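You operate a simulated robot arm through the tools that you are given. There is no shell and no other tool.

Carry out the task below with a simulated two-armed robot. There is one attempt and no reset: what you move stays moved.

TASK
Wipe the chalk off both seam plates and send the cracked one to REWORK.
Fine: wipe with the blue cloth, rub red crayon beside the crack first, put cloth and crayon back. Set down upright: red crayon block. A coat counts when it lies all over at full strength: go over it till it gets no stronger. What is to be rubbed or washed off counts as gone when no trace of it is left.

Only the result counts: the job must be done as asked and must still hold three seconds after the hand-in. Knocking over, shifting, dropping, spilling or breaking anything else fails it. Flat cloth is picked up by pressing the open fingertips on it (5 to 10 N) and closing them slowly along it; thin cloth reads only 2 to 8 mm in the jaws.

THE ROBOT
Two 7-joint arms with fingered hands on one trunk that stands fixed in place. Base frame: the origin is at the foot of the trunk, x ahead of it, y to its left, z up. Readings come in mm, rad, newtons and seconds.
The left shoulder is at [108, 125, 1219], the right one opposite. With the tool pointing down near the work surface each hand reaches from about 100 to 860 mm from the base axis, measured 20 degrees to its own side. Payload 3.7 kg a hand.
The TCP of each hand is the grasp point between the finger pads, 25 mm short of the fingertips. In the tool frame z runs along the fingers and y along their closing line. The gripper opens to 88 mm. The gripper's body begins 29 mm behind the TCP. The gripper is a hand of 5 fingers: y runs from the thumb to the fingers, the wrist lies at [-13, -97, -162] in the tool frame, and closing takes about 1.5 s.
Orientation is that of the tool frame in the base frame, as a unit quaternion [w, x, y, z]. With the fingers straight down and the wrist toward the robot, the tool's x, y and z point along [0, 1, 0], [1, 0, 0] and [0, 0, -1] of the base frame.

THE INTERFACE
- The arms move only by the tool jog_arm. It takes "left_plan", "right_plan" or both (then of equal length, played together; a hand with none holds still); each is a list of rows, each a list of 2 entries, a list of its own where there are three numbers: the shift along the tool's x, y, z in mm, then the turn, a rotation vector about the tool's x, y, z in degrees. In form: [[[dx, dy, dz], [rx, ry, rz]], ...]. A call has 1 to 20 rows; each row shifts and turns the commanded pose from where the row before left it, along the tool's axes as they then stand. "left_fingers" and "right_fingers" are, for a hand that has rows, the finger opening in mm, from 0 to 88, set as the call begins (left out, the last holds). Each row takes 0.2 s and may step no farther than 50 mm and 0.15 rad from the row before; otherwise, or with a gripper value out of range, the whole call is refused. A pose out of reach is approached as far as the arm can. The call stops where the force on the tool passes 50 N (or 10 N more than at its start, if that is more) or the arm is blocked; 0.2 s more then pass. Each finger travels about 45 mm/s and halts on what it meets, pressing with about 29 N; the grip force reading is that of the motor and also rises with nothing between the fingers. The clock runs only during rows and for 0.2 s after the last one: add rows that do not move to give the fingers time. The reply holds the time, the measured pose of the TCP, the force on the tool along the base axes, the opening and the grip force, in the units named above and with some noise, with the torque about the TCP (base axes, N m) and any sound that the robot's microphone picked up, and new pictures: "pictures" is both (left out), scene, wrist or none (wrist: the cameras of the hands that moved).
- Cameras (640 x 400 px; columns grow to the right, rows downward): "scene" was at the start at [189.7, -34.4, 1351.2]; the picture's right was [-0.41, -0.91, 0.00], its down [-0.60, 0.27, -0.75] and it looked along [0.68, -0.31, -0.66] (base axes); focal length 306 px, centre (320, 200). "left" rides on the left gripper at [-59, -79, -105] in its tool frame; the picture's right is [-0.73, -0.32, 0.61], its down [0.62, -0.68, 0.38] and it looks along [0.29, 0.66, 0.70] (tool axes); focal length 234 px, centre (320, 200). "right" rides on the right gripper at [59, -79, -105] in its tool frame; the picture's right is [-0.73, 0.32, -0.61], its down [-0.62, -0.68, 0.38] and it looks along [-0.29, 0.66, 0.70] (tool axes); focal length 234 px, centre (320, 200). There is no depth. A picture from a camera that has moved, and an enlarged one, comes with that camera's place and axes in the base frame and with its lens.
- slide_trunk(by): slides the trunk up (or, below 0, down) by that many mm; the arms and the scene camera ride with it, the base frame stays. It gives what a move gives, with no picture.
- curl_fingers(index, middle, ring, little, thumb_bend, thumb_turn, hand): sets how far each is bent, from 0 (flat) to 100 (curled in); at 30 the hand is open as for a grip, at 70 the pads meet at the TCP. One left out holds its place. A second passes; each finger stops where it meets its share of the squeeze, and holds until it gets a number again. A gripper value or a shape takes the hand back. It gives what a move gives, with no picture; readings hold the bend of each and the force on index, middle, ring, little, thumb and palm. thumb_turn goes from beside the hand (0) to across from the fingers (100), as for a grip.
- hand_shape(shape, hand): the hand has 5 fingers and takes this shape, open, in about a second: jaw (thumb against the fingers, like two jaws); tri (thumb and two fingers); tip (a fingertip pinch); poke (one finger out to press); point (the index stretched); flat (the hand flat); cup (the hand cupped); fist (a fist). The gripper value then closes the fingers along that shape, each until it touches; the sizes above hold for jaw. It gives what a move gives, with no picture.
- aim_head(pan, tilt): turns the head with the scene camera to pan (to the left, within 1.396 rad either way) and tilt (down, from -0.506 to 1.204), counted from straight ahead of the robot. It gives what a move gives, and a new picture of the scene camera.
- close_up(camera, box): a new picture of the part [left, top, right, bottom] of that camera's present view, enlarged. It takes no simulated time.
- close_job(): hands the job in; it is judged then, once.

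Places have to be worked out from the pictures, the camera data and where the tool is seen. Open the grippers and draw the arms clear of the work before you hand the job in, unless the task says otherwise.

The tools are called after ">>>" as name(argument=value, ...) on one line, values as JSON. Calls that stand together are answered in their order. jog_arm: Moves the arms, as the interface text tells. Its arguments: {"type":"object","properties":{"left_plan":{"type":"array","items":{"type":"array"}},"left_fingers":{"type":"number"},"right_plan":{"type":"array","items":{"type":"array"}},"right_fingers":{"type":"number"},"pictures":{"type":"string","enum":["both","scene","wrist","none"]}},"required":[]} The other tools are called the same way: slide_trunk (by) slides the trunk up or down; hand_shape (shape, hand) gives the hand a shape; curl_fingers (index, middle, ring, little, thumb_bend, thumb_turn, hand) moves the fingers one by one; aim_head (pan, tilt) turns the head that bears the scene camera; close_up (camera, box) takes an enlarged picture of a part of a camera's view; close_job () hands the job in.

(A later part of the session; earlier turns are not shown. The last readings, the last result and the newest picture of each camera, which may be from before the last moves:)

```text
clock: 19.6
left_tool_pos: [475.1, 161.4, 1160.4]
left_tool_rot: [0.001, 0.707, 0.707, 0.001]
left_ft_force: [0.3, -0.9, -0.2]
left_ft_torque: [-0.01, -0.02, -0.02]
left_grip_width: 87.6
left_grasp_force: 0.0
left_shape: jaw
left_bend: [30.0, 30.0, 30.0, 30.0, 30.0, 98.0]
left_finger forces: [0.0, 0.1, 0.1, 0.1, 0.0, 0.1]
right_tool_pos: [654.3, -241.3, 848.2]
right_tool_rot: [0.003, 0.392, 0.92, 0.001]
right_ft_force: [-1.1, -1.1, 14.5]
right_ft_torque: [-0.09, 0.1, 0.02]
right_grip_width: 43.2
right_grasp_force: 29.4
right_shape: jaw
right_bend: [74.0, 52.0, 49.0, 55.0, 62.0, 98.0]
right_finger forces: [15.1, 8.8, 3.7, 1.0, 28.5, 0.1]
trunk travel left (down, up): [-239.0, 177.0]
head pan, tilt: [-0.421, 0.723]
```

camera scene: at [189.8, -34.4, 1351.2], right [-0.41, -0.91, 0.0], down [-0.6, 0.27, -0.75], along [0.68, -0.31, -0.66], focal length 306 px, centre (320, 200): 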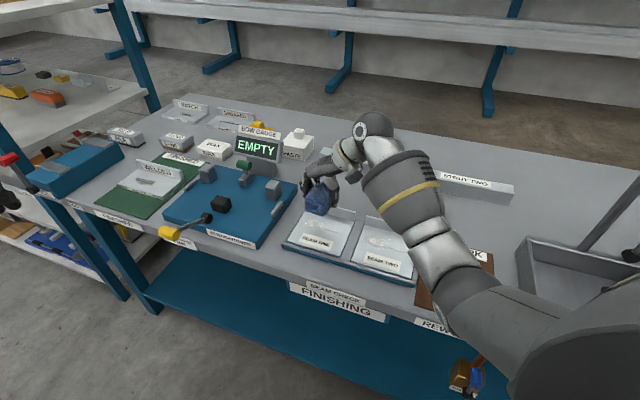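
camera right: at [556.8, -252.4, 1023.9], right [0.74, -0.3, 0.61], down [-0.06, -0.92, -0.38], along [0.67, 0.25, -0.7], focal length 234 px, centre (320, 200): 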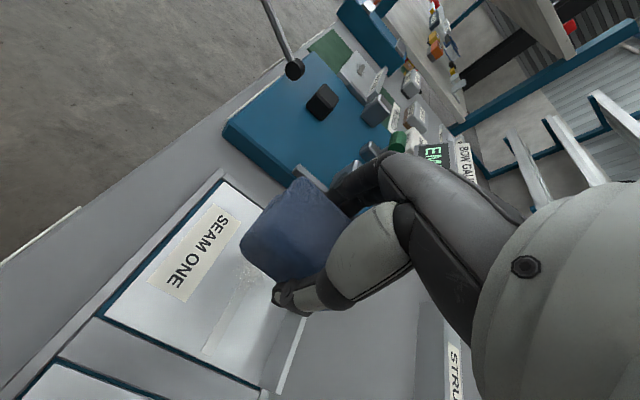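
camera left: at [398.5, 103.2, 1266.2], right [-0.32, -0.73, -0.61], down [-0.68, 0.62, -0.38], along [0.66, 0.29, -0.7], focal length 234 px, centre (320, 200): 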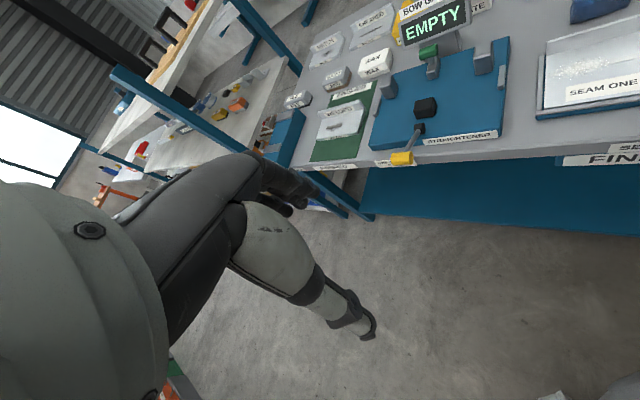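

Contact: 14.5 N upward at TCP z≈848, so the plate surface is at z≈814. I rub left and right along the seam over the whole chalk patch.

>>> jog_arm(right_plan=[[[0, 8, 0], [0, 0, 0]], [[0, 8, 0], [0, 0, 0]], [[0, 8, 0], [0, 0, 0]], [[0, -8, 0], [0, 0, 0]], [[0, -8, 0], [0, 0, 0]], [[0, -8, 0], [0, 0, 0]], [[0, -8, 0], [0, 0, 0]], [[0, -8, 0], [0, 0, 0]], [[0, -8, 0], [0, 0, 0]], [[0, 8, 0], [0, 0, 0]], [[0, 8, 0], [0, 0, 0]], [[0, 8, 0], [0, 0, 0]], [[0, 8, 0], [0, 0, 0]], [[0, 8, 0], [0, 0, 0]], [[0, 8, 0], [0, 0, 0]], [[0, -8, 0], [0, 0, 0]], [[0, -8, 0], [0, 0, 0]], [[0, -8, 0], [0, 0, 0]], [[0, 0, 0], [0, 0, 0]]], pictures="both")

>>> close_up(camera="left", box=[500, 0, 640, 120])

```text
clock: 23.6
left_tool_pos: [476.2, 163.2, 1160.8]
left_tool_rot: [0.001, 0.707, 0.707, -0.001]
left_ft_force: [0.1, -0.6, 0.8]
left_ft_torque: [-0.02, 0.0, -0.05]
left_grip_width: 87.9
left_grasp_force: 0.0
left_shape: jaw
left_bend: [30.0, 30.0, 30.0, 30.0, 30.0, 98.0]
left_finger forces: [0.1, 0.0, 0.0, 0.1, 0.1, 0.0]
right_tool_pos: [653.8, -240.1, 847.4]
right_tool_rot: [0.002, 0.39, 0.921, 0.0]
right_ft_force: [4.7, 6.0, 17.8]
right_ft_torque: [0.07, -0.05, 0.03]
right_grip_width: 43.4
right_grasp_force: 28.9
right_shape: jaw
right_bend: [74.0, 50.0, 49.0, 54.0, 64.0, 97.0]
right_finger forces: [18.8, 10.4, 4.3, 0.9, 26.1, 0.0]
trunk travel left (down, up): [-239.0, 177.0]
head pan, tilt: [-0.421, 0.723]
camera scene: at [188.5, -33.1, 1351.5], right [-0.41, -0.91, 0.0], down [-0.6, 0.27, -0.75], along [0.69, -0.31, -0.66], focal length 306 px, centre (320, 200)
camera right: at [556.7, -251.1, 951.1], right [0.74, -0.3, 0.61], down [-0.06, -0.92, -0.38], along [0.68, 0.25, -0.69], focal length 234 px, centre (320, 200)
```

scene: 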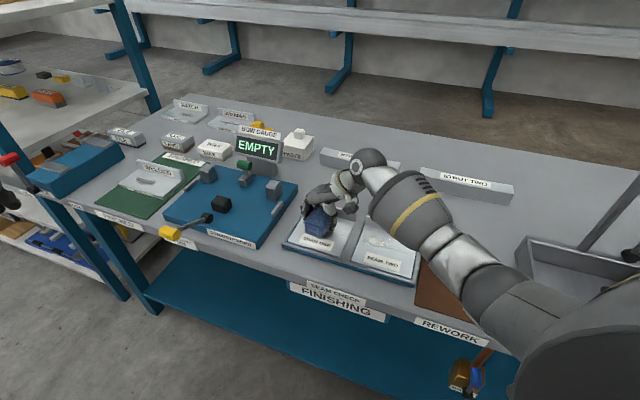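
right: 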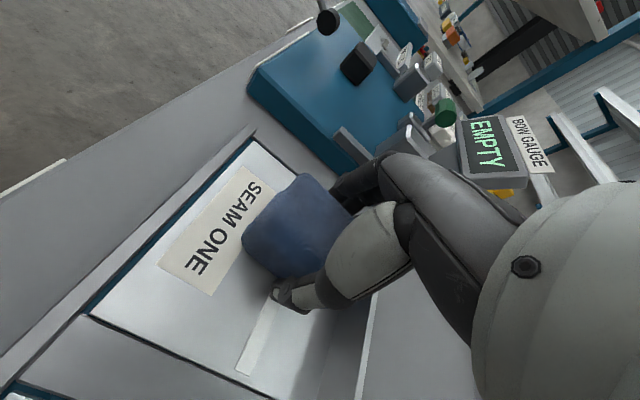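

```text
3.33 times, centred on (570, 60) of left
camera zoom: at [397.2, 104.5, 1266.9], right [-0.32, -0.73, -0.61], down [-0.68, 0.62, -0.38], along [0.66, 0.29, -0.7], focal length 781 px, centre (-513, 667)
```

zoom: 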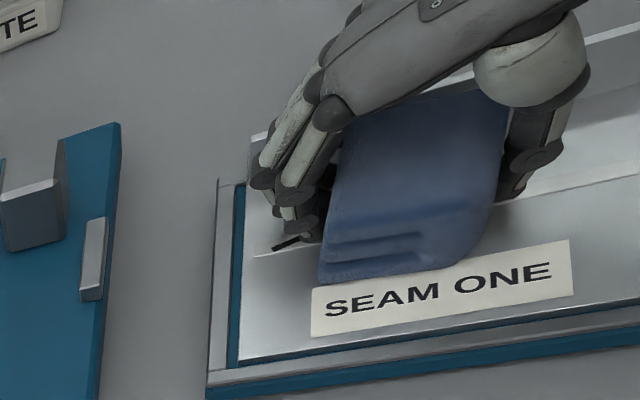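

The chalk at the left is already gone and a dark line is showing in seam one. I lift the cloth and look at the wiped area.

>>> jog_arm(right_plan=[[[0, 0, -10], [0, 0, 0]], [[0, -10, -30], [0, 0, 0]], [[0, -45, -20], [0, 0, 0]], [[0, -45, 0], [0, 0, 0]], [[0, 0, 0], [0, 0, 0]]], pictures="scene")

>>> close_up(camera="scene", box=[280, 198, 360, 260])

>>> close_up(camera="left", box=[530, 20, 640, 120])

```text
clock: 24.8
left_tool_pos: [477.8, 161.5, 1158.8]
left_tool_rot: [0.0, 0.707, 0.708, 0.0]
left_ft_force: [-0.5, 0.3, -0.9]
left_ft_torque: [-0.02, -0.03, 0.02]
left_grip_width: 87.7
left_grasp_force: 0.0
left_shape: jaw
left_bend: [30.0, 30.0, 30.0, 30.0, 30.0, 98.0]
left_finger forces: [0.0, 0.1, 0.0, 0.1, 0.0, 0.0]
right_tool_pos: [583.9, -308.9, 906.6]
right_tool_rot: [0.0, 0.39, 0.921, 0.0]
right_ft_force: [0.3, -0.2, -0.1]
right_ft_torque: [0.03, 0.05, 0.01]
right_grip_width: 43.3
right_grasp_force: 29.1
right_shape: jaw
right_bend: [74.0, 51.0, 49.0, 54.0, 64.0, 97.0]
right_finger forces: [16.2, 8.3, 3.5, 0.9, 28.1, 0.0]
trunk travel left (down, up): [-239.0, 177.0]
head pan, tilt: [-0.421, 0.723]
camera scene: at [190.2, -34.4, 1351.0], right [-0.41, -0.91, 0.0], down [-0.6, 0.27, -0.75], along [0.68, -0.31, -0.66], focal length 306 px, centre (320, 200)
```

scene: 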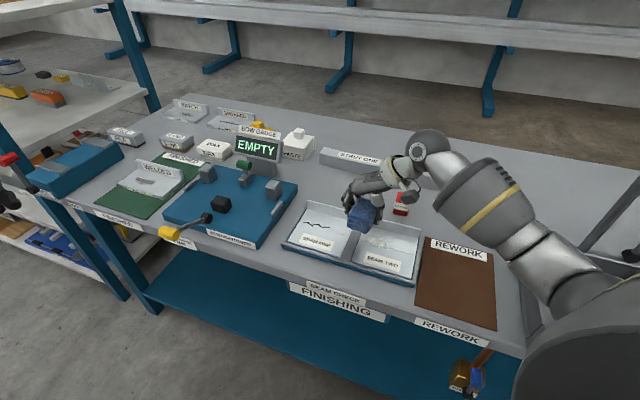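

```text
6.45 times, centred on (320, 229) of scene
camera zoom: at [190.2, -34.4, 1351.0], right [-0.41, -0.91, 0.0], down [-0.6, 0.27, -0.75], along [0.68, -0.31, -0.66], focal length 1973 px, centre (320, 13)
```

zoom: 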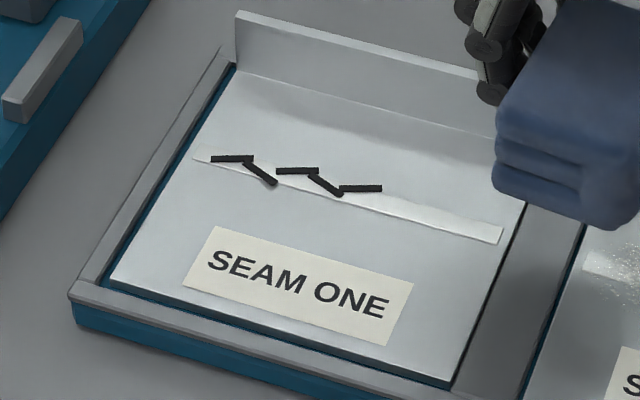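

```text
4.00 times, centred on (585, 70) of left
camera zoom: at [398.8, 103.3, 1266.2], right [-0.32, -0.73, -0.61], down [-0.68, 0.62, -0.38], along [0.66, 0.29, -0.7], focal length 937 px, centre (-740, 720)
```

zoom: 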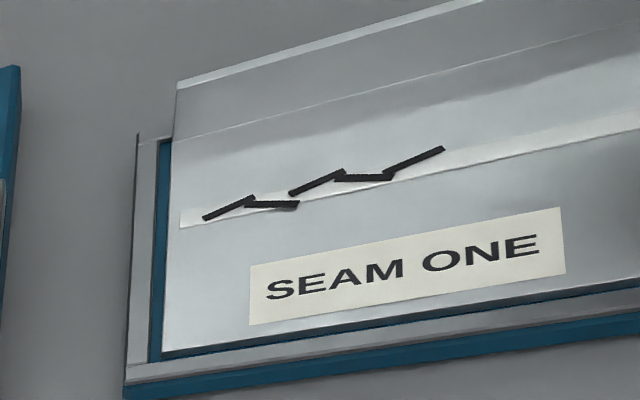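

Seam one is clean and shows a zigzag crack, so plate one is the one for REWORK. Now I carry the cloth over chalk two (u≈-157, v≈628) and lower.

>>> jog_arm(right_plan=[[[0, -24, 0], [0, 0, 0]], [[0, -24, 0], [0, 0, 0]], [[0, 0, 20], [0, 0, 0]], [[0, 0, 20], [0, 0, 0]], [[0, 0, 12], [0, 0, 0]], [[0, 0, 2], [0, 0, 0]], [[0, 0, 2], [0, 0, 0]], [[0, 0, 0], [0, 0, 0]]], pictures="both")

>>> close_up(camera="scene", box=[330, 190, 430, 280])

```text
clock: 26.6
left_tool_pos: [478.3, 162.8, 1159.4]
left_tool_rot: [0.0, 0.707, 0.707, 0.0]
left_ft_force: [0.2, -0.9, -0.5]
left_ft_torque: [-0.03, 0.02, 0.01]
left_grip_width: 87.8
left_grasp_force: 0.0
left_shape: jaw
left_bend: [30.0, 30.0, 30.0, 30.0, 30.0, 98.0]
left_finger forces: [0.0, 0.1, 0.1, 0.0, 0.0, 0.0]
right_tool_pos: [548.5, -343.4, 849.9]
right_tool_rot: [0.0, 0.391, 0.92, 0.0]
right_ft_force: [-0.1, 0.3, 1.4]
right_ft_torque: [0.02, 0.04, 0.04]
right_grip_width: 43.4
right_grasp_force: 28.6
right_shape: jaw
right_bend: [74.0, 51.0, 49.0, 54.0, 64.0, 97.0]
right_finger forces: [16.0, 8.2, 3.3, 0.9, 28.0, 0.1]
trunk travel left (down, up): [-239.0, 177.0]
head pan, tilt: [-0.421, 0.723]
camera scene: at [189.7, -34.4, 1351.2], right [-0.41, -0.91, 0.0], down [-0.6, 0.27, -0.75], along [0.68, -0.31, -0.66], focal length 306 px, centre (320, 200)
camera right: at [450.5, -355.1, 953.0], right [0.74, -0.3, 0.61], down [-0.06, -0.92, -0.38], along [0.67, 0.25, -0.7], focal length 234 px, centre (320, 200)
```

scene: 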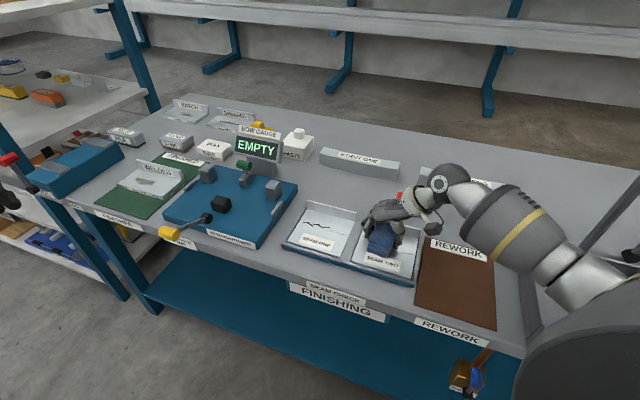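
right: 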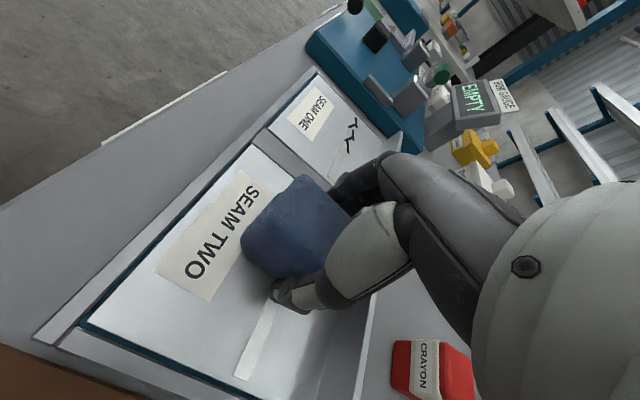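

```text
4.44 times, centred on (380, 235) of scene
camera zoom: at [189.7, -34.4, 1351.2], right [-0.41, -0.91, 0.0], down [-0.6, 0.27, -0.75], along [0.68, -0.31, -0.66], focal length 1359 px, centre (53, 44)
```

zoom: 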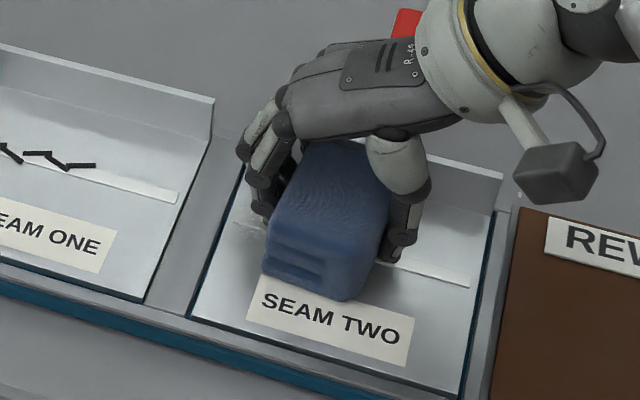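

Positioned above chalk two with contact imminent. I press down about 4 mm and rub left and right over it.

>>> jog_arm(right_plan=[[[0, 0, 2], [0, 0, 0]], [[0, 0, 2], [0, 0, 0]], [[0, 8, 0.5], [0, 0, 0]], [[0, 8, 0], [0, 0, 0]], [[0, 7, 0], [0, 0, 0]], [[0, -8, 0], [0, 0, 0]], [[0, -8, 0], [0, 0, 0]], [[0, -8, 0], [0, 0, 0]], [[0, -8, 0], [0, 0, 0]], [[0, -8, 0], [0, 0, 0]], [[0, -8, 0], [0, 0, 0]], [[0, 8, 0], [0, 0, 0]], [[0, 8, 0], [0, 0, 0]], [[0, 8, 0], [0, 0, 0]], [[0, 8, 0], [0, 0, 0]], [[0, 8, 0], [0, 0, 0]], [[0, 8, 0], [0, 0, 0]], [[0, -8, 0], [0, 0, 0]], [[0, -8, 0], [0, 0, 0]], [[0, -8, 0], [0, 0, 0]]], pictures="none")

>>> close_up(camera="scene", box=[330, 190, 430, 280])

```text
clock: 30.8
left_tool_pos: [476.1, 164.1, 1159.7]
left_tool_rot: [0.001, 0.707, 0.707, -0.001]
left_ft_force: [0.5, -0.2, 0.4]
left_ft_torque: [-0.01, 0.01, 0.01]
left_grip_width: 87.5
left_grasp_force: 0.1
left_shape: jaw
left_bend: [30.0, 30.0, 30.0, 30.0, 30.0, 98.0]
left_finger forces: [0.1, 0.1, 0.0, 0.0, 0.0, 0.0]
right_tool_pos: [545.7, -343.3, 846.7]
right_tool_rot: [0.002, 0.391, 0.921, 0.001]
right_ft_force: [5.5, 5.0, 19.7]
right_ft_torque: [0.11, -0.07, 0.0]
right_grip_width: 43.0
right_grasp_force: 28.8
right_shape: jaw
right_bend: [74.0, 50.0, 50.0, 54.0, 65.0, 96.0]
right_finger forces: [19.1, 10.3, 4.2, 1.3, 26.5, 0.1]
trunk travel left (down, up): [-239.0, 177.0]
head pan, tilt: [-0.421, 0.723]
```

```text
4.44 times, centred on (380, 235) of scene
camera zoom: at [188.4, -32.8, 1351.5], right [-0.41, -0.91, 0.0], down [-0.6, 0.27, -0.75], along [0.69, -0.31, -0.66], focal length 1359 px, centre (53, 44)
```

zoom: 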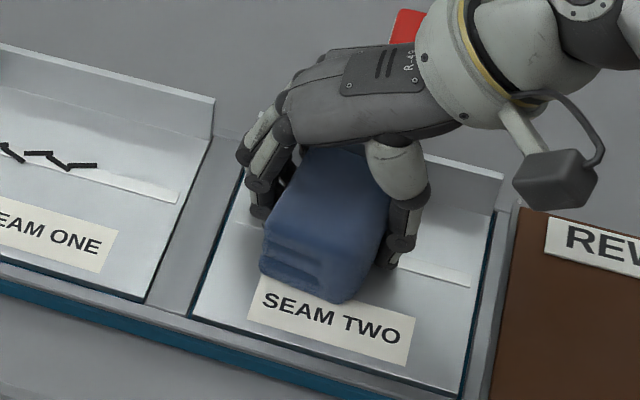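

I lift the cloth and move it aside to check seam two.

>>> jog_arm(right_plan=[[[0, 0, -10], [0, 0, 0]], [[0, 0, -40], [0, 0, 0]], [[0, 0, -40], [0, 0, 0]], [[-40, 0, 0], [0, 0, 0]], [[-40, 0, 0], [0, 0, 0]], [[-40, 0, 0], [0, 0, 0]], [[0, 0, 0], [0, 0, 0]]], pictures="both")

>>> close_up(camera="scene", box=[340, 205, 425, 275])

>>> close_up(camera="scene", box=[280, 198, 360, 260])

```text
clock: 32.4
left_tool_pos: [476.2, 160.5, 1159.5]
left_tool_rot: [0.0, 0.707, 0.707, -0.001]
left_ft_force: [0.4, -1.0, -0.2]
left_ft_torque: [-0.01, 0.0, 0.06]
left_grip_width: 87.5
left_grasp_force: 0.1
left_shape: jaw
left_bend: [30.0, 30.0, 30.0, 30.0, 30.0, 98.0]
left_finger forces: [0.1, 0.1, 0.0, 0.0, 0.0, 0.0]
right_tool_pos: [630.7, -428.9, 940.8]
right_tool_rot: [0.0, 0.391, 0.92, 0.0]
right_ft_force: [-0.3, 0.4, -0.7]
right_ft_torque: [-0.04, -0.02, -0.01]
right_grip_width: 43.2
right_grasp_force: 29.1
right_shape: jaw
right_bend: [74.0, 51.0, 50.0, 54.0, 65.0, 96.0]
right_finger forces: [15.9, 8.2, 3.4, 0.8, 28.1, 0.0]
trunk travel left (down, up): [-239.0, 177.0]
head pan, tilt: [-0.421, 0.723]
camera scene: at [189.4, -34.4, 1351.3], right [-0.41, -0.91, 0.0], down [-0.6, 0.27, -0.75], along [0.68, -0.31, -0.66], focal length 306 px, centre (320, 200)
camera right: at [533.1, -441.0, 1044.3], right [0.74, -0.3, 0.61], down [-0.06, -0.92, -0.38], along [0.67, 0.25, -0.7], focal length 234 px, centre (320, 200)
```

scene: 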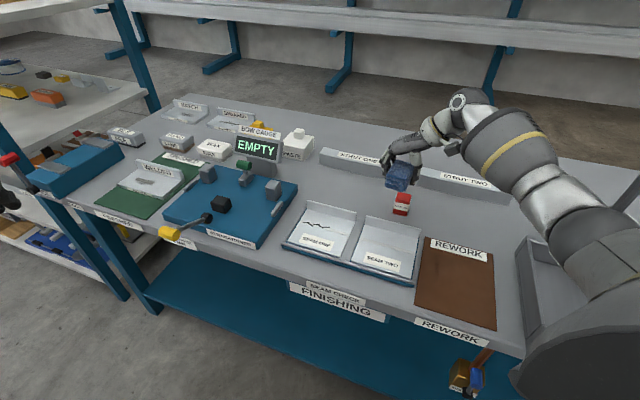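
right: 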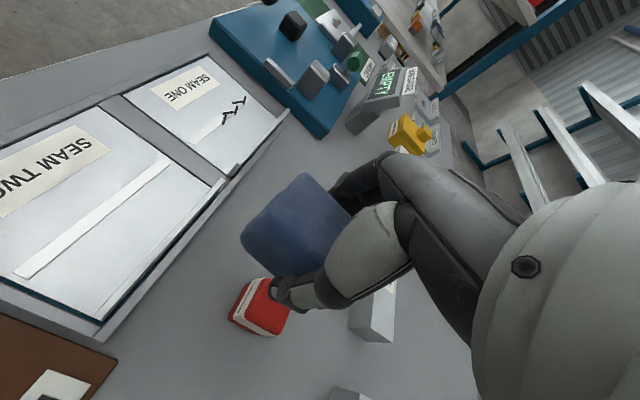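

```text
5.71 times, centred on (382, 240) of scene
camera zoom: at [189.4, -34.4, 1351.3], right [-0.41, -0.91, 0.0], down [-0.6, 0.27, -0.75], along [0.68, -0.31, -0.66], focal length 1747 px, centre (-37, -29)
```

zoom: 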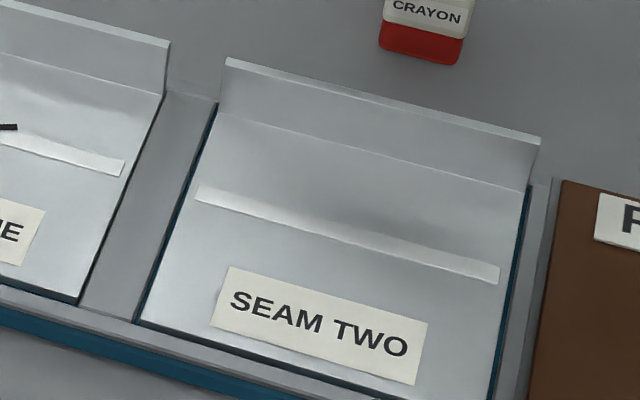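

```text
6.45 times, centred on (320, 229) of scene
camera zoom: at [189.4, -34.4, 1351.3], right [-0.41, -0.91, 0.0], down [-0.6, 0.27, -0.75], along [0.68, -0.31, -0.66], focal length 1973 px, centre (320, 13)
```

zoom: 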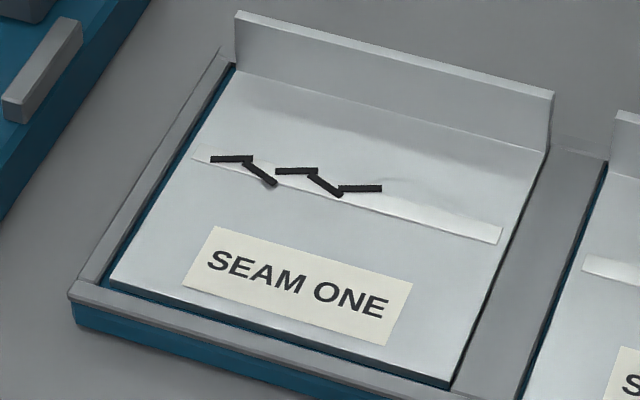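

Both seams look clean and seam two has no crack. To be certain no faint trace remains, I give seam two one more pass, shifted a few mm in depth.

>>> jog_arm(right_plan=[[[40, 0, 0], [0, 0, 0]], [[40, 0, 0], [0, 0, 0]], [[36, 0, 0], [0, 0, 0]], [[0, 0, 40], [0, 0, 0]], [[0, 0, 40], [0, 0, 0]], [[0, 0, 7], [0, 0, 0]], [[0, 0, 3], [0, 0, 0]], [[0, 8, 0], [0, 0, 0]], [[0, 8, 0], [0, 0, 0]], [[0, 6, 0], [0, 0, 0]], [[0, -8, 0], [0, 0, 0]], [[0, -8, 0], [0, 0, 0]], [[0, -8, 0], [0, 0, 0]], [[0, -8, 0], [0, 0, 0]], [[0, -8, 0], [0, 0, 0]], [[0, -8, 0], [0, 0, 0]], [[6, 0, 0], [0, 0, 0]]], pictures="none")

>>> jog_arm(right_plan=[[[0, 8, 0], [0, 0, 0]], [[0, 8, 0], [0, 0, 0]], [[0, 8, 0], [0, 0, 0]], [[0, 8, 0], [0, 0, 0]], [[0, 8, 0], [0, 0, 0]], [[0, 8, 0], [0, 0, 0]], [[0, -8, 0], [0, 0, 0]], [[0, -8, 0], [0, 0, 0]], [[0, -8, 0], [0, 0, 0]], [[0, 0, -10], [0, 0, 0]], [[0, 0, -40], [0, 0, 0]], [[0, 0, 0], [0, 0, 0]]], pictures="scene")

```text
clock: 36.0
left_tool_pos: [475.8, 161.7, 1160.7]
left_tool_rot: [0.001, 0.707, 0.707, 0.001]
left_ft_force: [-0.2, -0.1, -0.8]
left_ft_torque: [0.01, 0.01, 0.01]
left_grip_width: 87.6
left_grasp_force: 0.0
left_shape: jaw
left_bend: [30.0, 30.0, 30.0, 30.0, 30.0, 98.0]
left_finger forces: [0.0, 0.0, 0.1, 0.1, 0.1, 0.1]
right_tool_pos: [527.2, -361.1, 845.6]
right_tool_rot: [0.002, 0.392, 0.92, -0.001]
right_ft_force: [7.0, -5.2, 19.9]
right_ft_torque: [-0.11, -0.1, -0.04]
right_grip_width: 42.9
right_grasp_force: 28.6
right_shape: jaw
right_bend: [74.0, 51.0, 50.0, 55.0, 64.0, 97.0]
right_finger forces: [17.3, 9.7, 4.3, 2.2, 29.1, 0.0]
trunk travel left (down, up): [-239.0, 177.0]
head pan, tilt: [-0.421, 0.723]
```

```text
clock: 38.6
left_tool_pos: [477.5, 160.7, 1159.6]
left_tool_rot: [0.0, 0.707, 0.708, 0.0]
left_ft_force: [1.1, 0.2, 0.2]
left_ft_torque: [-0.02, 0.04, -0.01]
left_grip_width: 87.8
left_grasp_force: 0.0
left_shape: jaw
left_bend: [30.0, 30.0, 30.0, 30.0, 30.0, 98.0]
left_finger forces: [0.0, 0.0, 0.0, 0.0, 0.0, 0.1]
right_tool_pos: [545.7, -343.7, 893.0]
right_tool_rot: [0.0, 0.391, 0.92, 0.0]
right_ft_force: [0.2, -0.8, 0.0]
right_ft_torque: [-0.03, 0.05, 0.02]
right_grip_width: 42.9
right_grasp_force: 29.3
right_shape: jaw
right_bend: [74.0, 51.0, 51.0, 54.0, 64.0, 96.0]
right_finger forces: [16.3, 7.7, 3.4, 1.0, 28.4, 0.1]
trunk travel left (down, up): [-239.0, 177.0]
head pan, tilt: [-0.421, 0.723]
camera scene: at [190.3, -34.6, 1351.0], right [-0.41, -0.91, 0.0], down [-0.6, 0.27, -0.75], along [0.68, -0.31, -0.66], focal length 306 px, centre (320, 200)
```

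scene: 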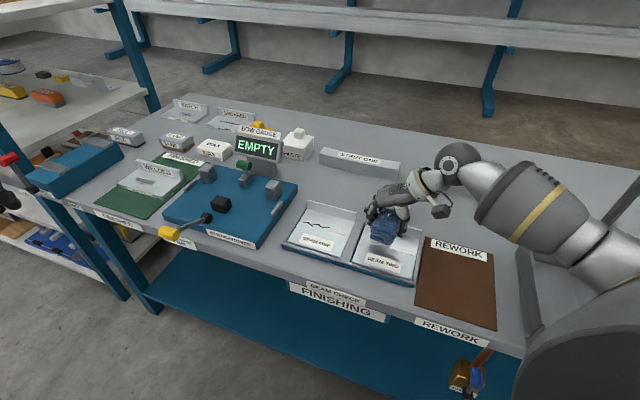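

Now the same extra pass on seam one.

>>> jog_arm(right_plan=[[[0, 40, 0], [0, 0, 0]], [[0, 40, 0], [0, 0, 0]], [[0, 40, 0], [0, 0, 0]], [[-4, 36, 0], [0, 0, 0]], [[0, 0, 30], [0, 0, 0]], [[0, 0, 11], [0, 0, 0]], [[0, 0, 4], [0, 0, 0]], [[0, 0, 2], [0, 0, 0]], [[0, 8, 0], [0, 0, 0]], [[0, 8, 0], [0, 0, 0]], [[0, -8, 0], [0, 0, 0]], [[0, -8, 0], [0, 0, 0]], [[0, -8, 0], [0, 0, 0]], [[0, -8, 0], [0, 0, 0]], [[0, -8, 0], [0, 0, 0]], [[6, 0, 0], [0, 0, 0]]], pictures="none")

>>> jog_arm(right_plan=[[[0, 8, 0], [0, 0, 0]], [[0, 8, 0], [0, 0, 0]], [[0, 8, 0], [0, 0, 0]], [[0, 8, 0], [0, 0, 0]], [[0, 8, 0], [0, 0, 0]], [[0, 6, 0], [0, 0, 0]], [[0, -8, 0], [0, 0, 0]], [[0, -8, 0], [0, 0, 0]], [[0, -8, 0], [0, 0, 0]], [[0, 0, -10], [0, 0, 0]], [[0, 0, -40], [0, 0, 0]], [[0, 0, -40], [0, 0, 0]], [[0, 0, 0], [0, 0, 0]]], pictures="scene")

```text
clock: 42.0
left_tool_pos: [476.6, 161.5, 1159.1]
left_tool_rot: [0.0, 0.706, 0.708, 0.0]
left_ft_force: [-0.3, 0.1, -0.1]
left_ft_torque: [-0.03, -0.01, -0.01]
left_grip_width: 87.6
left_grasp_force: 0.1
left_shape: jaw
left_bend: [30.0, 30.0, 30.0, 30.0, 30.0, 98.0]
left_finger forces: [0.1, 0.0, 0.1, 0.1, 0.0, 0.0]
right_tool_pos: [636.5, -251.4, 847.0]
right_tool_rot: [0.0, 0.392, 0.92, 0.0]
right_ft_force: [0.1, -0.2, 0.8]
right_ft_torque: [0.01, -0.01, 0.01]
right_grip_width: 43.2
right_grasp_force: 29.4
right_shape: jaw
right_bend: [74.0, 51.0, 51.0, 54.0, 64.0, 96.0]
right_finger forces: [16.2, 7.9, 3.6, 1.0, 28.6, 0.0]
trunk travel left (down, up): [-239.0, 177.0]
head pan, tilt: [-0.421, 0.723]
```

```text
clock: 44.8
left_tool_pos: [477.1, 160.9, 1159.4]
left_tool_rot: [0.0, 0.708, 0.706, 0.0]
left_ft_force: [-0.1, 1.3, -0.3]
left_ft_torque: [0.01, -0.02, 0.01]
left_grip_width: 87.6
left_grasp_force: 0.1
left_shape: jaw
left_bend: [30.0, 30.0, 30.0, 30.0, 30.0, 98.0]
left_finger forces: [0.0, 0.0, 0.0, 0.0, 0.0, 0.1]
right_tool_pos: [654.8, -235.4, 938.7]
right_tool_rot: [-0.001, 0.391, 0.92, 0.0]
right_ft_force: [-0.3, -0.1, -1.4]
right_ft_torque: [-0.02, 0.0, 0.01]
right_grip_width: 43.0
right_grasp_force: 28.7
right_shape: jaw
right_bend: [74.0, 51.0, 51.0, 54.0, 64.0, 96.0]
right_finger forces: [16.2, 7.8, 3.6, 1.1, 28.5, 0.1]
trunk travel left (down, up): [-239.0, 177.0]
head pan, tilt: [-0.421, 0.723]
camera scene: at [190.0, -34.5, 1351.1], right [-0.41, -0.91, 0.0], down [-0.6, 0.27, -0.75], along [0.68, -0.31, -0.66], focal length 306 px, centre (320, 200)
```

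scene: 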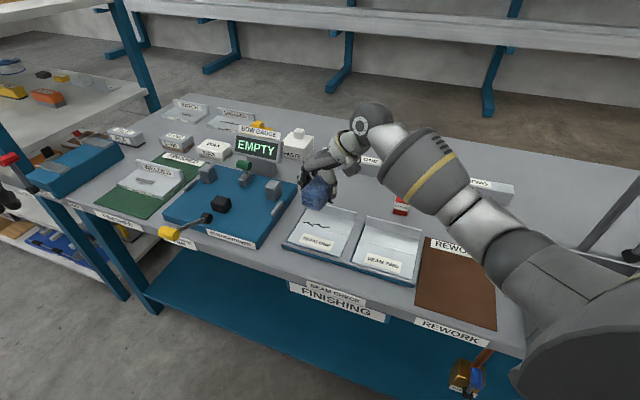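

That second pass on seam one barely touched (0.8 N). I inspect seam one at high magnification before deciding on another.

>>> close_up(camera="scene", box=[296, 208, 346, 240])

>>> close_up(camera="left", box=[560, 30, 640, 90])

```text
12.50 times, centred on (321, 224) of scene
camera zoom: at [190.0, -34.5, 1351.1], right [-0.41, -0.91, 0.0], down [-0.6, 0.27, -0.75], along [0.68, -0.31, -0.66], focal length 3822 px, centre (308, -100)
```

zoom: 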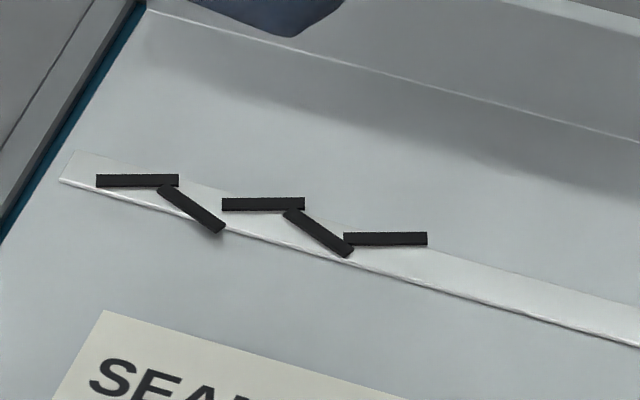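

```text
6.67 times, centred on (600, 60) of left
camera zoom: at [398.6, 103.2, 1266.4], right [-0.32, -0.73, -0.61], down [-0.68, 0.62, -0.38], along [0.66, 0.29, -0.7], focal length 1561 px, centre (-1547, 1133)
```

zoom: 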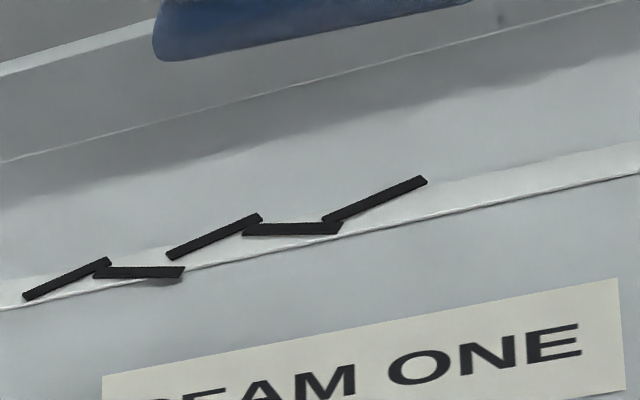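

It looks fully clean, but since the cloth slid up slightly in the grip I make one more proper contact pass on seam one for certainty.

>>> jog_arm(right_plan=[[[0, 0, 40], [0, 0, 0]], [[0, 0, 40], [0, 0, 0]], [[0, 0, 10], [0, 0, 0]], [[0, 0, 3], [0, 0, 0]], [[0, 0, 2], [0, 0, 0]], [[0, 8, 0], [0, 0, 0]], [[0, 8, 0], [0, 0, 0]], [[0, 6, 0], [0, 0, 0]], [[0, -8, 0], [0, 0, 0]], [[0, -8, 0], [0, 0, 0]], [[0, -8, 0], [0, 0, 0]], [[0, -8, 0], [0, 0, 0]], [[0, -8, 0], [0, 0, 0]], [[0, -8, 0], [0, 0, 0]]], pictures="none")

```text
clock: 47.8
left_tool_pos: [475.9, 163.3, 1161.0]
left_tool_rot: [0.001, 0.707, 0.708, -0.001]
left_ft_force: [-0.1, -0.5, 0.2]
left_ft_torque: [-0.02, 0.01, 0.03]
left_grip_width: 87.3
left_grasp_force: 0.1
left_shape: jaw
left_bend: [30.0, 30.0, 30.0, 30.0, 30.0, 98.0]
left_finger forces: [0.0, 0.0, 0.1, 0.1, 0.0, 0.0]
right_tool_pos: [634.0, -253.6, 845.8]
right_tool_rot: [0.002, 0.391, 0.92, 0.0]
right_ft_force: [5.6, 5.3, 22.0]
right_ft_torque: [0.1, -0.07, 0.0]
right_grip_width: 42.7
right_grasp_force: 29.3
right_shape: jaw
right_bend: [74.0, 51.0, 51.0, 54.0, 65.0, 96.0]
right_finger forces: [21.0, 10.0, 4.1, 1.5, 26.6, 0.0]
trunk travel left (down, up): [-239.0, 177.0]
head pan, tilt: [-0.421, 0.723]
```

Contact is good now (22 N). I finish the stroke back, then lift and turn the hand back to the cloth's original orientation.

>>> jog_arm(right_plan=[[[0, 8, 0], [0, 0, 0]], [[0, 8, 0], [0, 0, 0]], [[0, 8, 0], [0, 0, 0]], [[0, 8, 0], [0, 0, 0]], [[0, 8, 0], [0, 0, 0]], [[0, 6, 0], [0, 0, 0]], [[0, -8, 0], [0, 0, 0]], [[0, -8, 0], [0, 0, 0]], [[0, 0, -10], [0, 0, 0]], [[0, 0, -40], [0, 0, 0]], [[0, 0, -45], [0, 0, 0]], [[0, 0, 0], [0, 0, 0]]], pictures="none")

>>> jog_arm(right_plan=[[[0, 0, 0], [0, 0, 8.2]], [[0, 0, 0], [0, 0, 8.2]], [[0, 0, 0], [0, 0, 8.2]], [[0, 0, 0], [0, 0, 8.2]], [[0, 0, 0], [0, 0, 8.2]], [[0, 0, 0], [0, 0, 8.2]], [[0, 0, 0], [0, 0, 8.2]], [[0, 0, 0], [0, 0, 8.2]], [[0, 0, 0], [0, 0, 8.2]], [[0, 0, 0], [0, 0, 8.2]], [[0, 0, 0], [0, 0, 8.0]], [[0, 0, 0], [0, 0, 0]]], pictures="both")

>>> close_up(camera="left", box=[500, 0, 640, 110])

```text
clock: 50.4
left_tool_pos: [477.1, 162.0, 1159.0]
left_tool_rot: [0.0, 0.707, 0.707, 0.0]
left_ft_force: [0.6, -0.7, 0.0]
left_ft_torque: [0.02, -0.03, -0.01]
left_grip_width: 87.8
left_grasp_force: 0.0
left_shape: jaw
left_bend: [30.0, 30.0, 30.0, 30.0, 30.0, 98.0]
left_finger forces: [0.0, 0.1, 0.1, 0.1, 0.0, 0.0]
right_tool_pos: [654.3, -234.4, 937.6]
right_tool_rot: [-0.001, 0.39, 0.921, -0.001]
right_ft_force: [-0.5, 0.2, 0.8]
right_ft_torque: [0.0, -0.03, -0.01]
right_grip_width: 42.6
right_grasp_force: 29.1
right_shape: jaw
right_bend: [74.0, 51.0, 51.0, 54.0, 65.0, 96.0]
right_finger forces: [16.0, 7.9, 3.5, 0.9, 28.4, 0.1]
trunk travel left (down, up): [-239.0, 177.0]
head pan, tilt: [-0.421, 0.723]
```

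```text
clock: 53.0
left_tool_pos: [477.1, 161.9, 1160.3]
left_tool_rot: [0.0, 0.708, 0.706, 0.0]
left_ft_force: [-0.8, 0.8, 0.7]
left_ft_torque: [0.03, 0.02, -0.02]
left_grip_width: 87.6
left_grasp_force: 0.1
left_shape: jaw
left_bend: [30.0, 30.0, 30.0, 30.0, 30.0, 98.0]
left_finger forces: [0.0, 0.1, 0.1, 0.0, 0.1, 0.1]
right_tool_pos: [657.3, -232.6, 938.6]
right_tool_rot: [0.0, 0.928, 0.373, 0.0]
right_ft_force: [-0.6, 0.0, 0.3]
right_ft_torque: [0.0, -0.01, 0.01]
right_grip_width: 42.8
right_grasp_force: 29.1
right_shape: jaw
right_bend: [74.0, 51.0, 51.0, 54.0, 65.0, 96.0]
right_finger forces: [16.0, 7.8, 3.4, 1.0, 28.3, 0.0]
trunk travel left (down, up): [-239.0, 177.0]
head pan, tilt: [-0.421, 0.723]
camera scene: at [189.7, -34.5, 1351.2], right [-0.41, -0.91, 0.0], down [-0.6, 0.27, -0.75], along [0.68, -0.31, -0.66], focal length 306 px, centre (320, 200)
camera right: at [644.8, -134.3, 1041.9], right [-0.3, -0.74, 0.61], down [-0.92, 0.06, -0.38], along [0.25, -0.67, -0.7], focal length 234 px, centre (320, 200)
```

scene: 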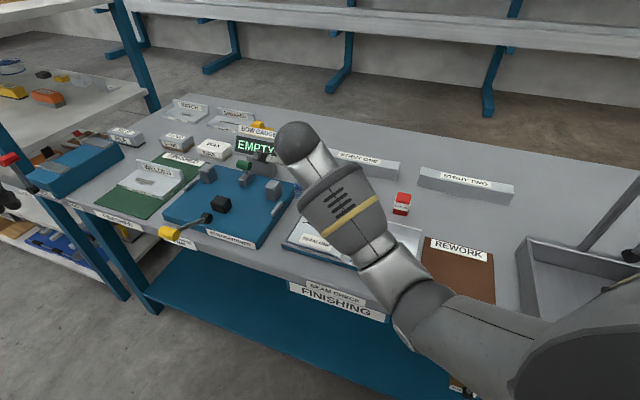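
right: 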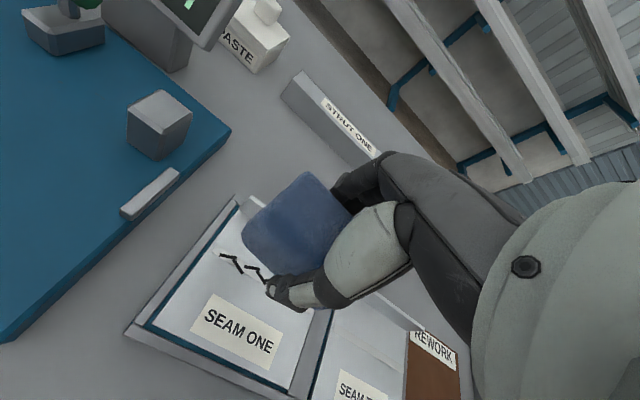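

```text
3.64 times, centred on (570, 55) of left
camera zoom: at [398.3, 103.2, 1266.6], right [-0.32, -0.73, -0.61], down [-0.68, 0.62, -0.38], along [0.66, 0.29, -0.7], focal length 852 px, centre (-589, 727)
```

zoom: 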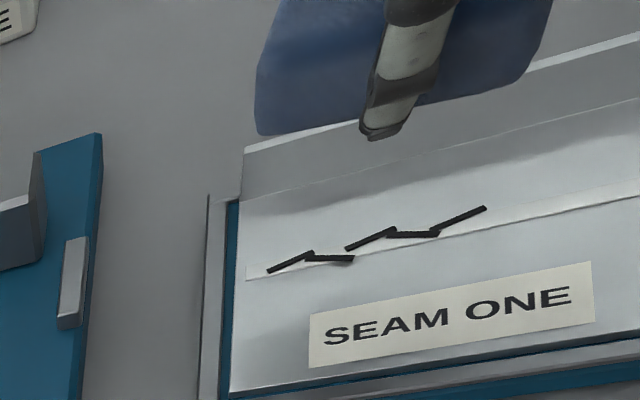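

Seam one is clean after the contact pass. I carry the cloth back over its original place at (749.5,-356) and lower to just above the table.

>>> jog_arm(right_plan=[[[-4.7, 38.2, 0], [0, 0, 0]], [[-4.7, 38.2, 0], [0, 0, 0]], [[-4.7, 38.2, 0], [0, 0, 0]], [[-4.7, 38.2, 0], [0, 0, 0]], [[0, 0, 30], [0, 0, 0]], [[0, 0, 30], [0, 0, 0]], [[0, 0, 30], [0, 0, 0]], [[0, 0, 10], [0, 0, 0]], [[0, 0, 0], [0, 0, 0]]], pictures="wrist")

```text
clock: 55.0
left_tool_pos: [477.5, 161.2, 1160.8]
left_tool_rot: [0.0, 0.708, 0.707, 0.0]
left_ft_force: [-0.5, 0.0, -0.5]
left_ft_torque: [0.03, 0.0, 0.0]
left_grip_width: 87.9
left_grasp_force: 0.1
left_shape: jaw
left_bend: [30.0, 30.0, 30.0, 30.0, 30.0, 98.0]
left_finger forces: [0.0, 0.0, 0.0, 0.0, 0.1, 0.0]
right_tool_pos: [749.5, -355.7, 838.8]
right_tool_rot: [0.001, 0.927, 0.374, 0.0]
right_ft_force: [0.2, 0.0, -1.4]
right_ft_torque: [0.0, 0.02, 0.01]
right_grip_width: 42.7
right_grasp_force: 29.1
right_shape: jaw
right_bend: [74.0, 51.0, 52.0, 54.0, 65.0, 96.0]
right_finger forces: [15.9, 7.9, 3.3, 1.0, 28.0, 0.1]
trunk travel left (down, up): [-239.0, 177.0]
head pan, tilt: [-0.421, 0.723]
camera right: at [737.2, -257.2, 943.0], right [-0.3, -0.74, 0.61], down [-0.92, 0.06, -0.38], along [0.25, -0.67, -0.7], focal length 234 px, centre (320, 200)
```

right: 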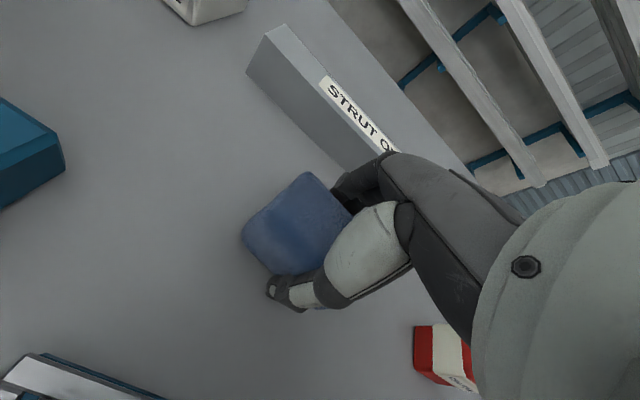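

The hand is back over the original spot at z=838.8. I lower in 2 mm steps to feel the table under the cloth.

>>> jog_arm(right_plan=[[[0, 0, 3], [0, 0, 0]], [[0, 0, 3], [0, 0, 0]], [[0, 0, 2], [0, 0, 0]], [[0, 0, 1.5], [0, 0, 0]], [[0, 0, 0], [0, 0, 0]]], pictures="none")

```text
clock: 56.2
left_tool_pos: [477.5, 161.3, 1159.5]
left_tool_rot: [0.0, 0.707, 0.707, 0.0]
left_ft_force: [-0.2, -0.9, 0.7]
left_ft_torque: [0.01, -0.02, 0.02]
left_grip_width: 87.8
left_grasp_force: 0.0
left_shape: jaw
left_bend: [30.0, 30.0, 30.0, 30.0, 30.0, 98.0]
left_finger forces: [0.0, 0.0, 0.0, 0.0, 0.0, 0.0]
right_tool_pos: [747.9, -355.6, 829.7]
right_tool_rot: [0.0, 0.927, 0.374, 0.0]
right_ft_force: [0.3, 1.6, 0.0]
right_ft_torque: [-0.01, 0.01, -0.01]
right_grip_width: 42.6
right_grasp_force: 29.0
right_shape: jaw
right_bend: [74.0, 51.0, 52.0, 54.0, 65.0, 96.0]
right_finger forces: [15.9, 7.8, 3.4, 0.9, 28.1, 0.1]
trunk travel left (down, up): [-239.0, 177.0]
head pan, tilt: [-0.421, 0.723]
```

No table contact yet at 829.7; a little further down.

>>> jog_arm(right_plan=[[[0, 0, 1], [0, 0, 0]], [[0, 0, 1], [0, 0, 0]], [[0, 0, 0], [0, 0, 0]]], pictures="none")

```text
clock: 57.0
left_tool_pos: [477.0, 161.6, 1160.6]
left_tool_rot: [0.001, 0.707, 0.707, 0.0]
left_ft_force: [-0.4, -0.2, 0.5]
left_ft_torque: [-0.02, 0.01, 0.02]
left_grip_width: 87.6
left_grasp_force: 0.0
left_shape: jaw
left_bend: [30.0, 30.0, 30.0, 30.0, 30.0, 98.0]
left_finger forces: [0.0, 0.0, 0.0, 0.0, 0.1, 0.0]
right_tool_pos: [749.4, -356.2, 827.3]
right_tool_rot: [0.0, 0.927, 0.375, 0.0]
right_ft_force: [-0.2, 0.3, 1.4]
right_ft_torque: [0.01, 0.01, 0.05]
right_grip_width: 42.8
right_grasp_force: 29.2
right_shape: jaw
right_bend: [74.0, 51.0, 52.0, 54.0, 65.0, 96.0]
right_finger forces: [15.9, 7.8, 3.5, 1.0, 28.2, 0.0]
trunk travel left (down, up): [-239.0, 177.0]
head pan, tilt: [-0.421, 0.723]
```

A slight rise (1.4 N); I go 1.5 mm further to confirm seating.

>>> jog_arm(right_plan=[[[0, 0, 1.5], [0, 0, 0]], [[0, 0, 0], [0, 0, 0]]], pictures="none")

```text
clock: 57.6
left_tool_pos: [477.6, 162.1, 1159.5]
left_tool_rot: [0.0, 0.707, 0.707, 0.0]
left_ft_force: [0.1, 0.4, 0.6]
left_ft_torque: [0.0, -0.03, 0.0]
left_grip_width: 87.7
left_grasp_force: 0.1
left_shape: jaw
left_bend: [30.0, 30.0, 30.0, 30.0, 30.0, 98.0]
left_finger forces: [0.0, 0.1, 0.1, 0.1, 0.0, 0.1]
right_tool_pos: [749.6, -357.2, 826.7]
right_tool_rot: [0.001, 0.927, 0.375, -0.001]
right_ft_force: [-1.3, 0.4, 3.1]
right_ft_torque: [0.03, -0.01, -0.03]
right_grip_width: 42.9
right_grasp_force: 28.6
right_shape: jaw
right_bend: [74.0, 51.0, 52.0, 54.0, 65.0, 96.0]
right_finger forces: [16.0, 7.7, 3.4, 1.0, 28.8, 0.1]
trunk travel left (down, up): [-239.0, 177.0]
head pan, tilt: [-0.421, 0.723]
```

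The cloth rests on the table (3 N). I open the hand and then rise.

>>> jog_arm(right_plan=[[[0, 0, 0], [0, 0, 0]], [[0, 0, 0], [0, 0, 0]], [[0, 0, 0], [0, 0, 0]], [[0, 0, 0], [0, 0, 0]], [[0, 0, 0], [0, 0, 0]], [[0, 0, 0], [0, 0, 0]], [[0, 0, 0], [0, 0, 0]]], right_fingers=88, pictures="wrist")

```text
clock: 59.2
left_tool_pos: [476.6, 162.3, 1159.3]
left_tool_rot: [0.0, 0.706, 0.708, 0.001]
left_ft_force: [0.0, 0.1, 0.0]
left_ft_torque: [-0.01, 0.01, 0.01]
left_grip_width: 87.8
left_grasp_force: 0.0
left_shape: jaw
left_bend: [30.0, 30.0, 30.0, 30.0, 30.0, 98.0]
left_finger forces: [0.0, 0.0, 0.0, 0.1, 0.1, 0.0]
right_tool_pos: [749.4, -356.0, 825.6]
right_tool_rot: [0.0, 0.927, 0.375, 0.0]
right_ft_force: [0.2, 0.6, 0.3]
right_ft_torque: [-0.02, -0.04, -0.02]
right_grip_width: 87.4
right_grasp_force: 0.1
right_shape: jaw
right_bend: [30.0, 30.0, 30.0, 30.0, 30.0, 98.0]
right_finger forces: [0.1, 1.5, 0.0, 0.0, 0.0, 0.0]
trunk travel left (down, up): [-239.0, 177.0]
head pan, tilt: [-0.421, 0.723]
camera right: at [736.8, -257.3, 929.4], right [-0.3, -0.74, 0.61], down [-0.92, 0.06, -0.38], along [0.25, -0.67, -0.7], focal length 234 px, centre (320, 200)
```

right: 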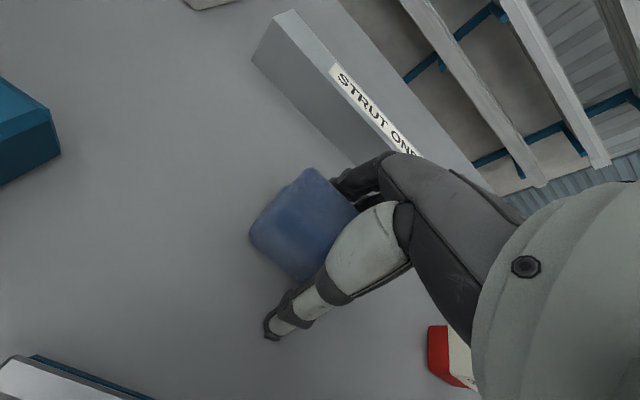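

The middle finger still reads 1.5 N, so it grazes the cloth's back side; I shift the hand 5 mm away in depth before rising, then lift clear and look.

>>> jog_arm(right_plan=[[[0, 4, 0], [0, 0, 0]], [[0, 3, -2], [0, 0, 0]], [[0, 0, -15], [0, 0, 0]], [[0, 0, -30], [0, 0, 0]], [[0, 0, -40], [0, 0, 0]], [[0, 0, -30], [0, 0, 0]], [[0, 0, 0], [0, 0, 0]]], pictures="both")

>>> close_up(camera="right", box=[160, 180, 400, 400])

>>> close_up(camera="scene", box=[300, 150, 420, 225])

```text
clock: 60.8
left_tool_pos: [477.8, 161.6, 1160.4]
left_tool_rot: [0.0, 0.707, 0.707, 0.0]
left_ft_force: [-0.1, 0.0, -0.3]
left_ft_torque: [0.0, 0.04, 0.04]
left_grip_width: 87.6
left_grasp_force: 0.0
left_shape: jaw
left_bend: [30.0, 30.0, 30.0, 30.0, 30.0, 98.0]
left_finger forces: [0.0, 0.1, 0.0, 0.0, 0.1, 0.0]
right_tool_pos: [753.3, -362.0, 941.1]
right_tool_rot: [-0.001, 0.927, 0.374, 0.0]
right_ft_force: [0.6, 0.4, -0.6]
right_ft_torque: [-0.01, -0.01, -0.02]
right_grip_width: 87.7
right_grasp_force: 0.0
right_shape: jaw
right_bend: [30.0, 30.0, 30.0, 30.0, 30.0, 98.0]
right_finger forces: [0.1, 0.1, 0.0, 0.1, 0.0, 0.1]
trunk travel left (down, up): [-239.0, 177.0]
head pan, tilt: [-0.421, 0.723]
camera scene: at [190.0, -34.5, 1351.1], right [-0.41, -0.91, 0.0], down [-0.6, 0.27, -0.75], along [0.68, -0.31, -0.66], focal length 306 px, centre (320, 200)
camera right: at [741.3, -263.3, 1044.5], right [-0.3, -0.74, 0.61], down [-0.92, 0.06, -0.38], along [0.25, -0.67, -0.7], focal length 234 px, centre (320, 200)
```

scene: 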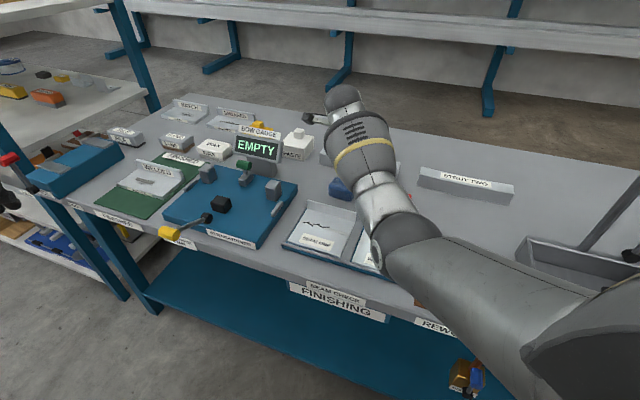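
right: 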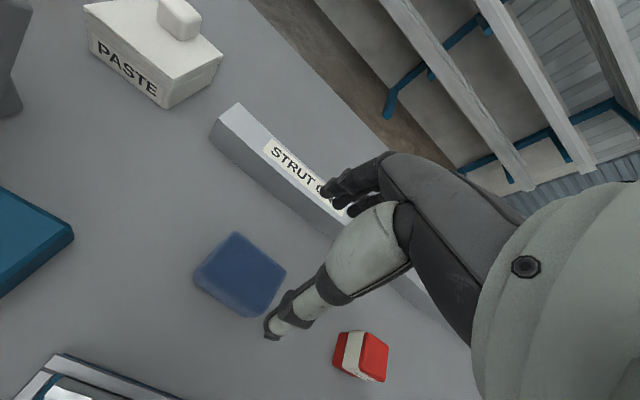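

```text
1.82 times, centred on (280, 290) of right
camera zoom: at [741.3, -263.3, 1044.5], right [-0.3, -0.74, 0.61], down [-0.92, 0.06, -0.38], along [0.25, -0.67, -0.7], focal length 426 px, centre (393, 36)
```

zoom: 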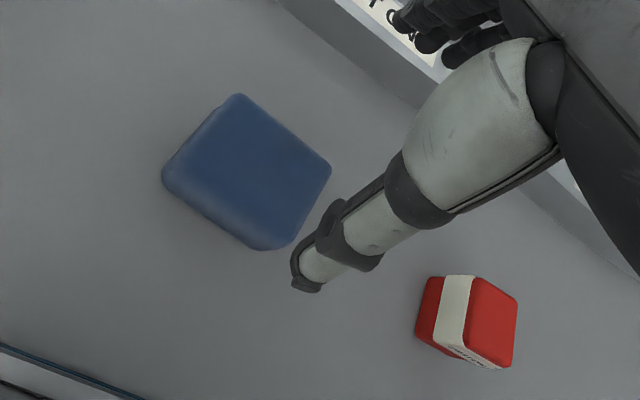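

```text
5.33 times, centred on (360, 188) of scene
camera zoom: at [190.0, -34.5, 1351.1], right [-0.41, -0.91, 0.0], down [-0.6, 0.27, -0.75], along [0.68, -0.31, -0.66], focal length 1631 px, centre (107, 267)
```

zoom: 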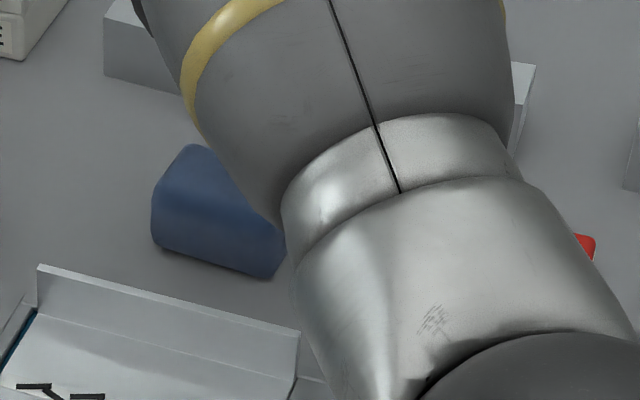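

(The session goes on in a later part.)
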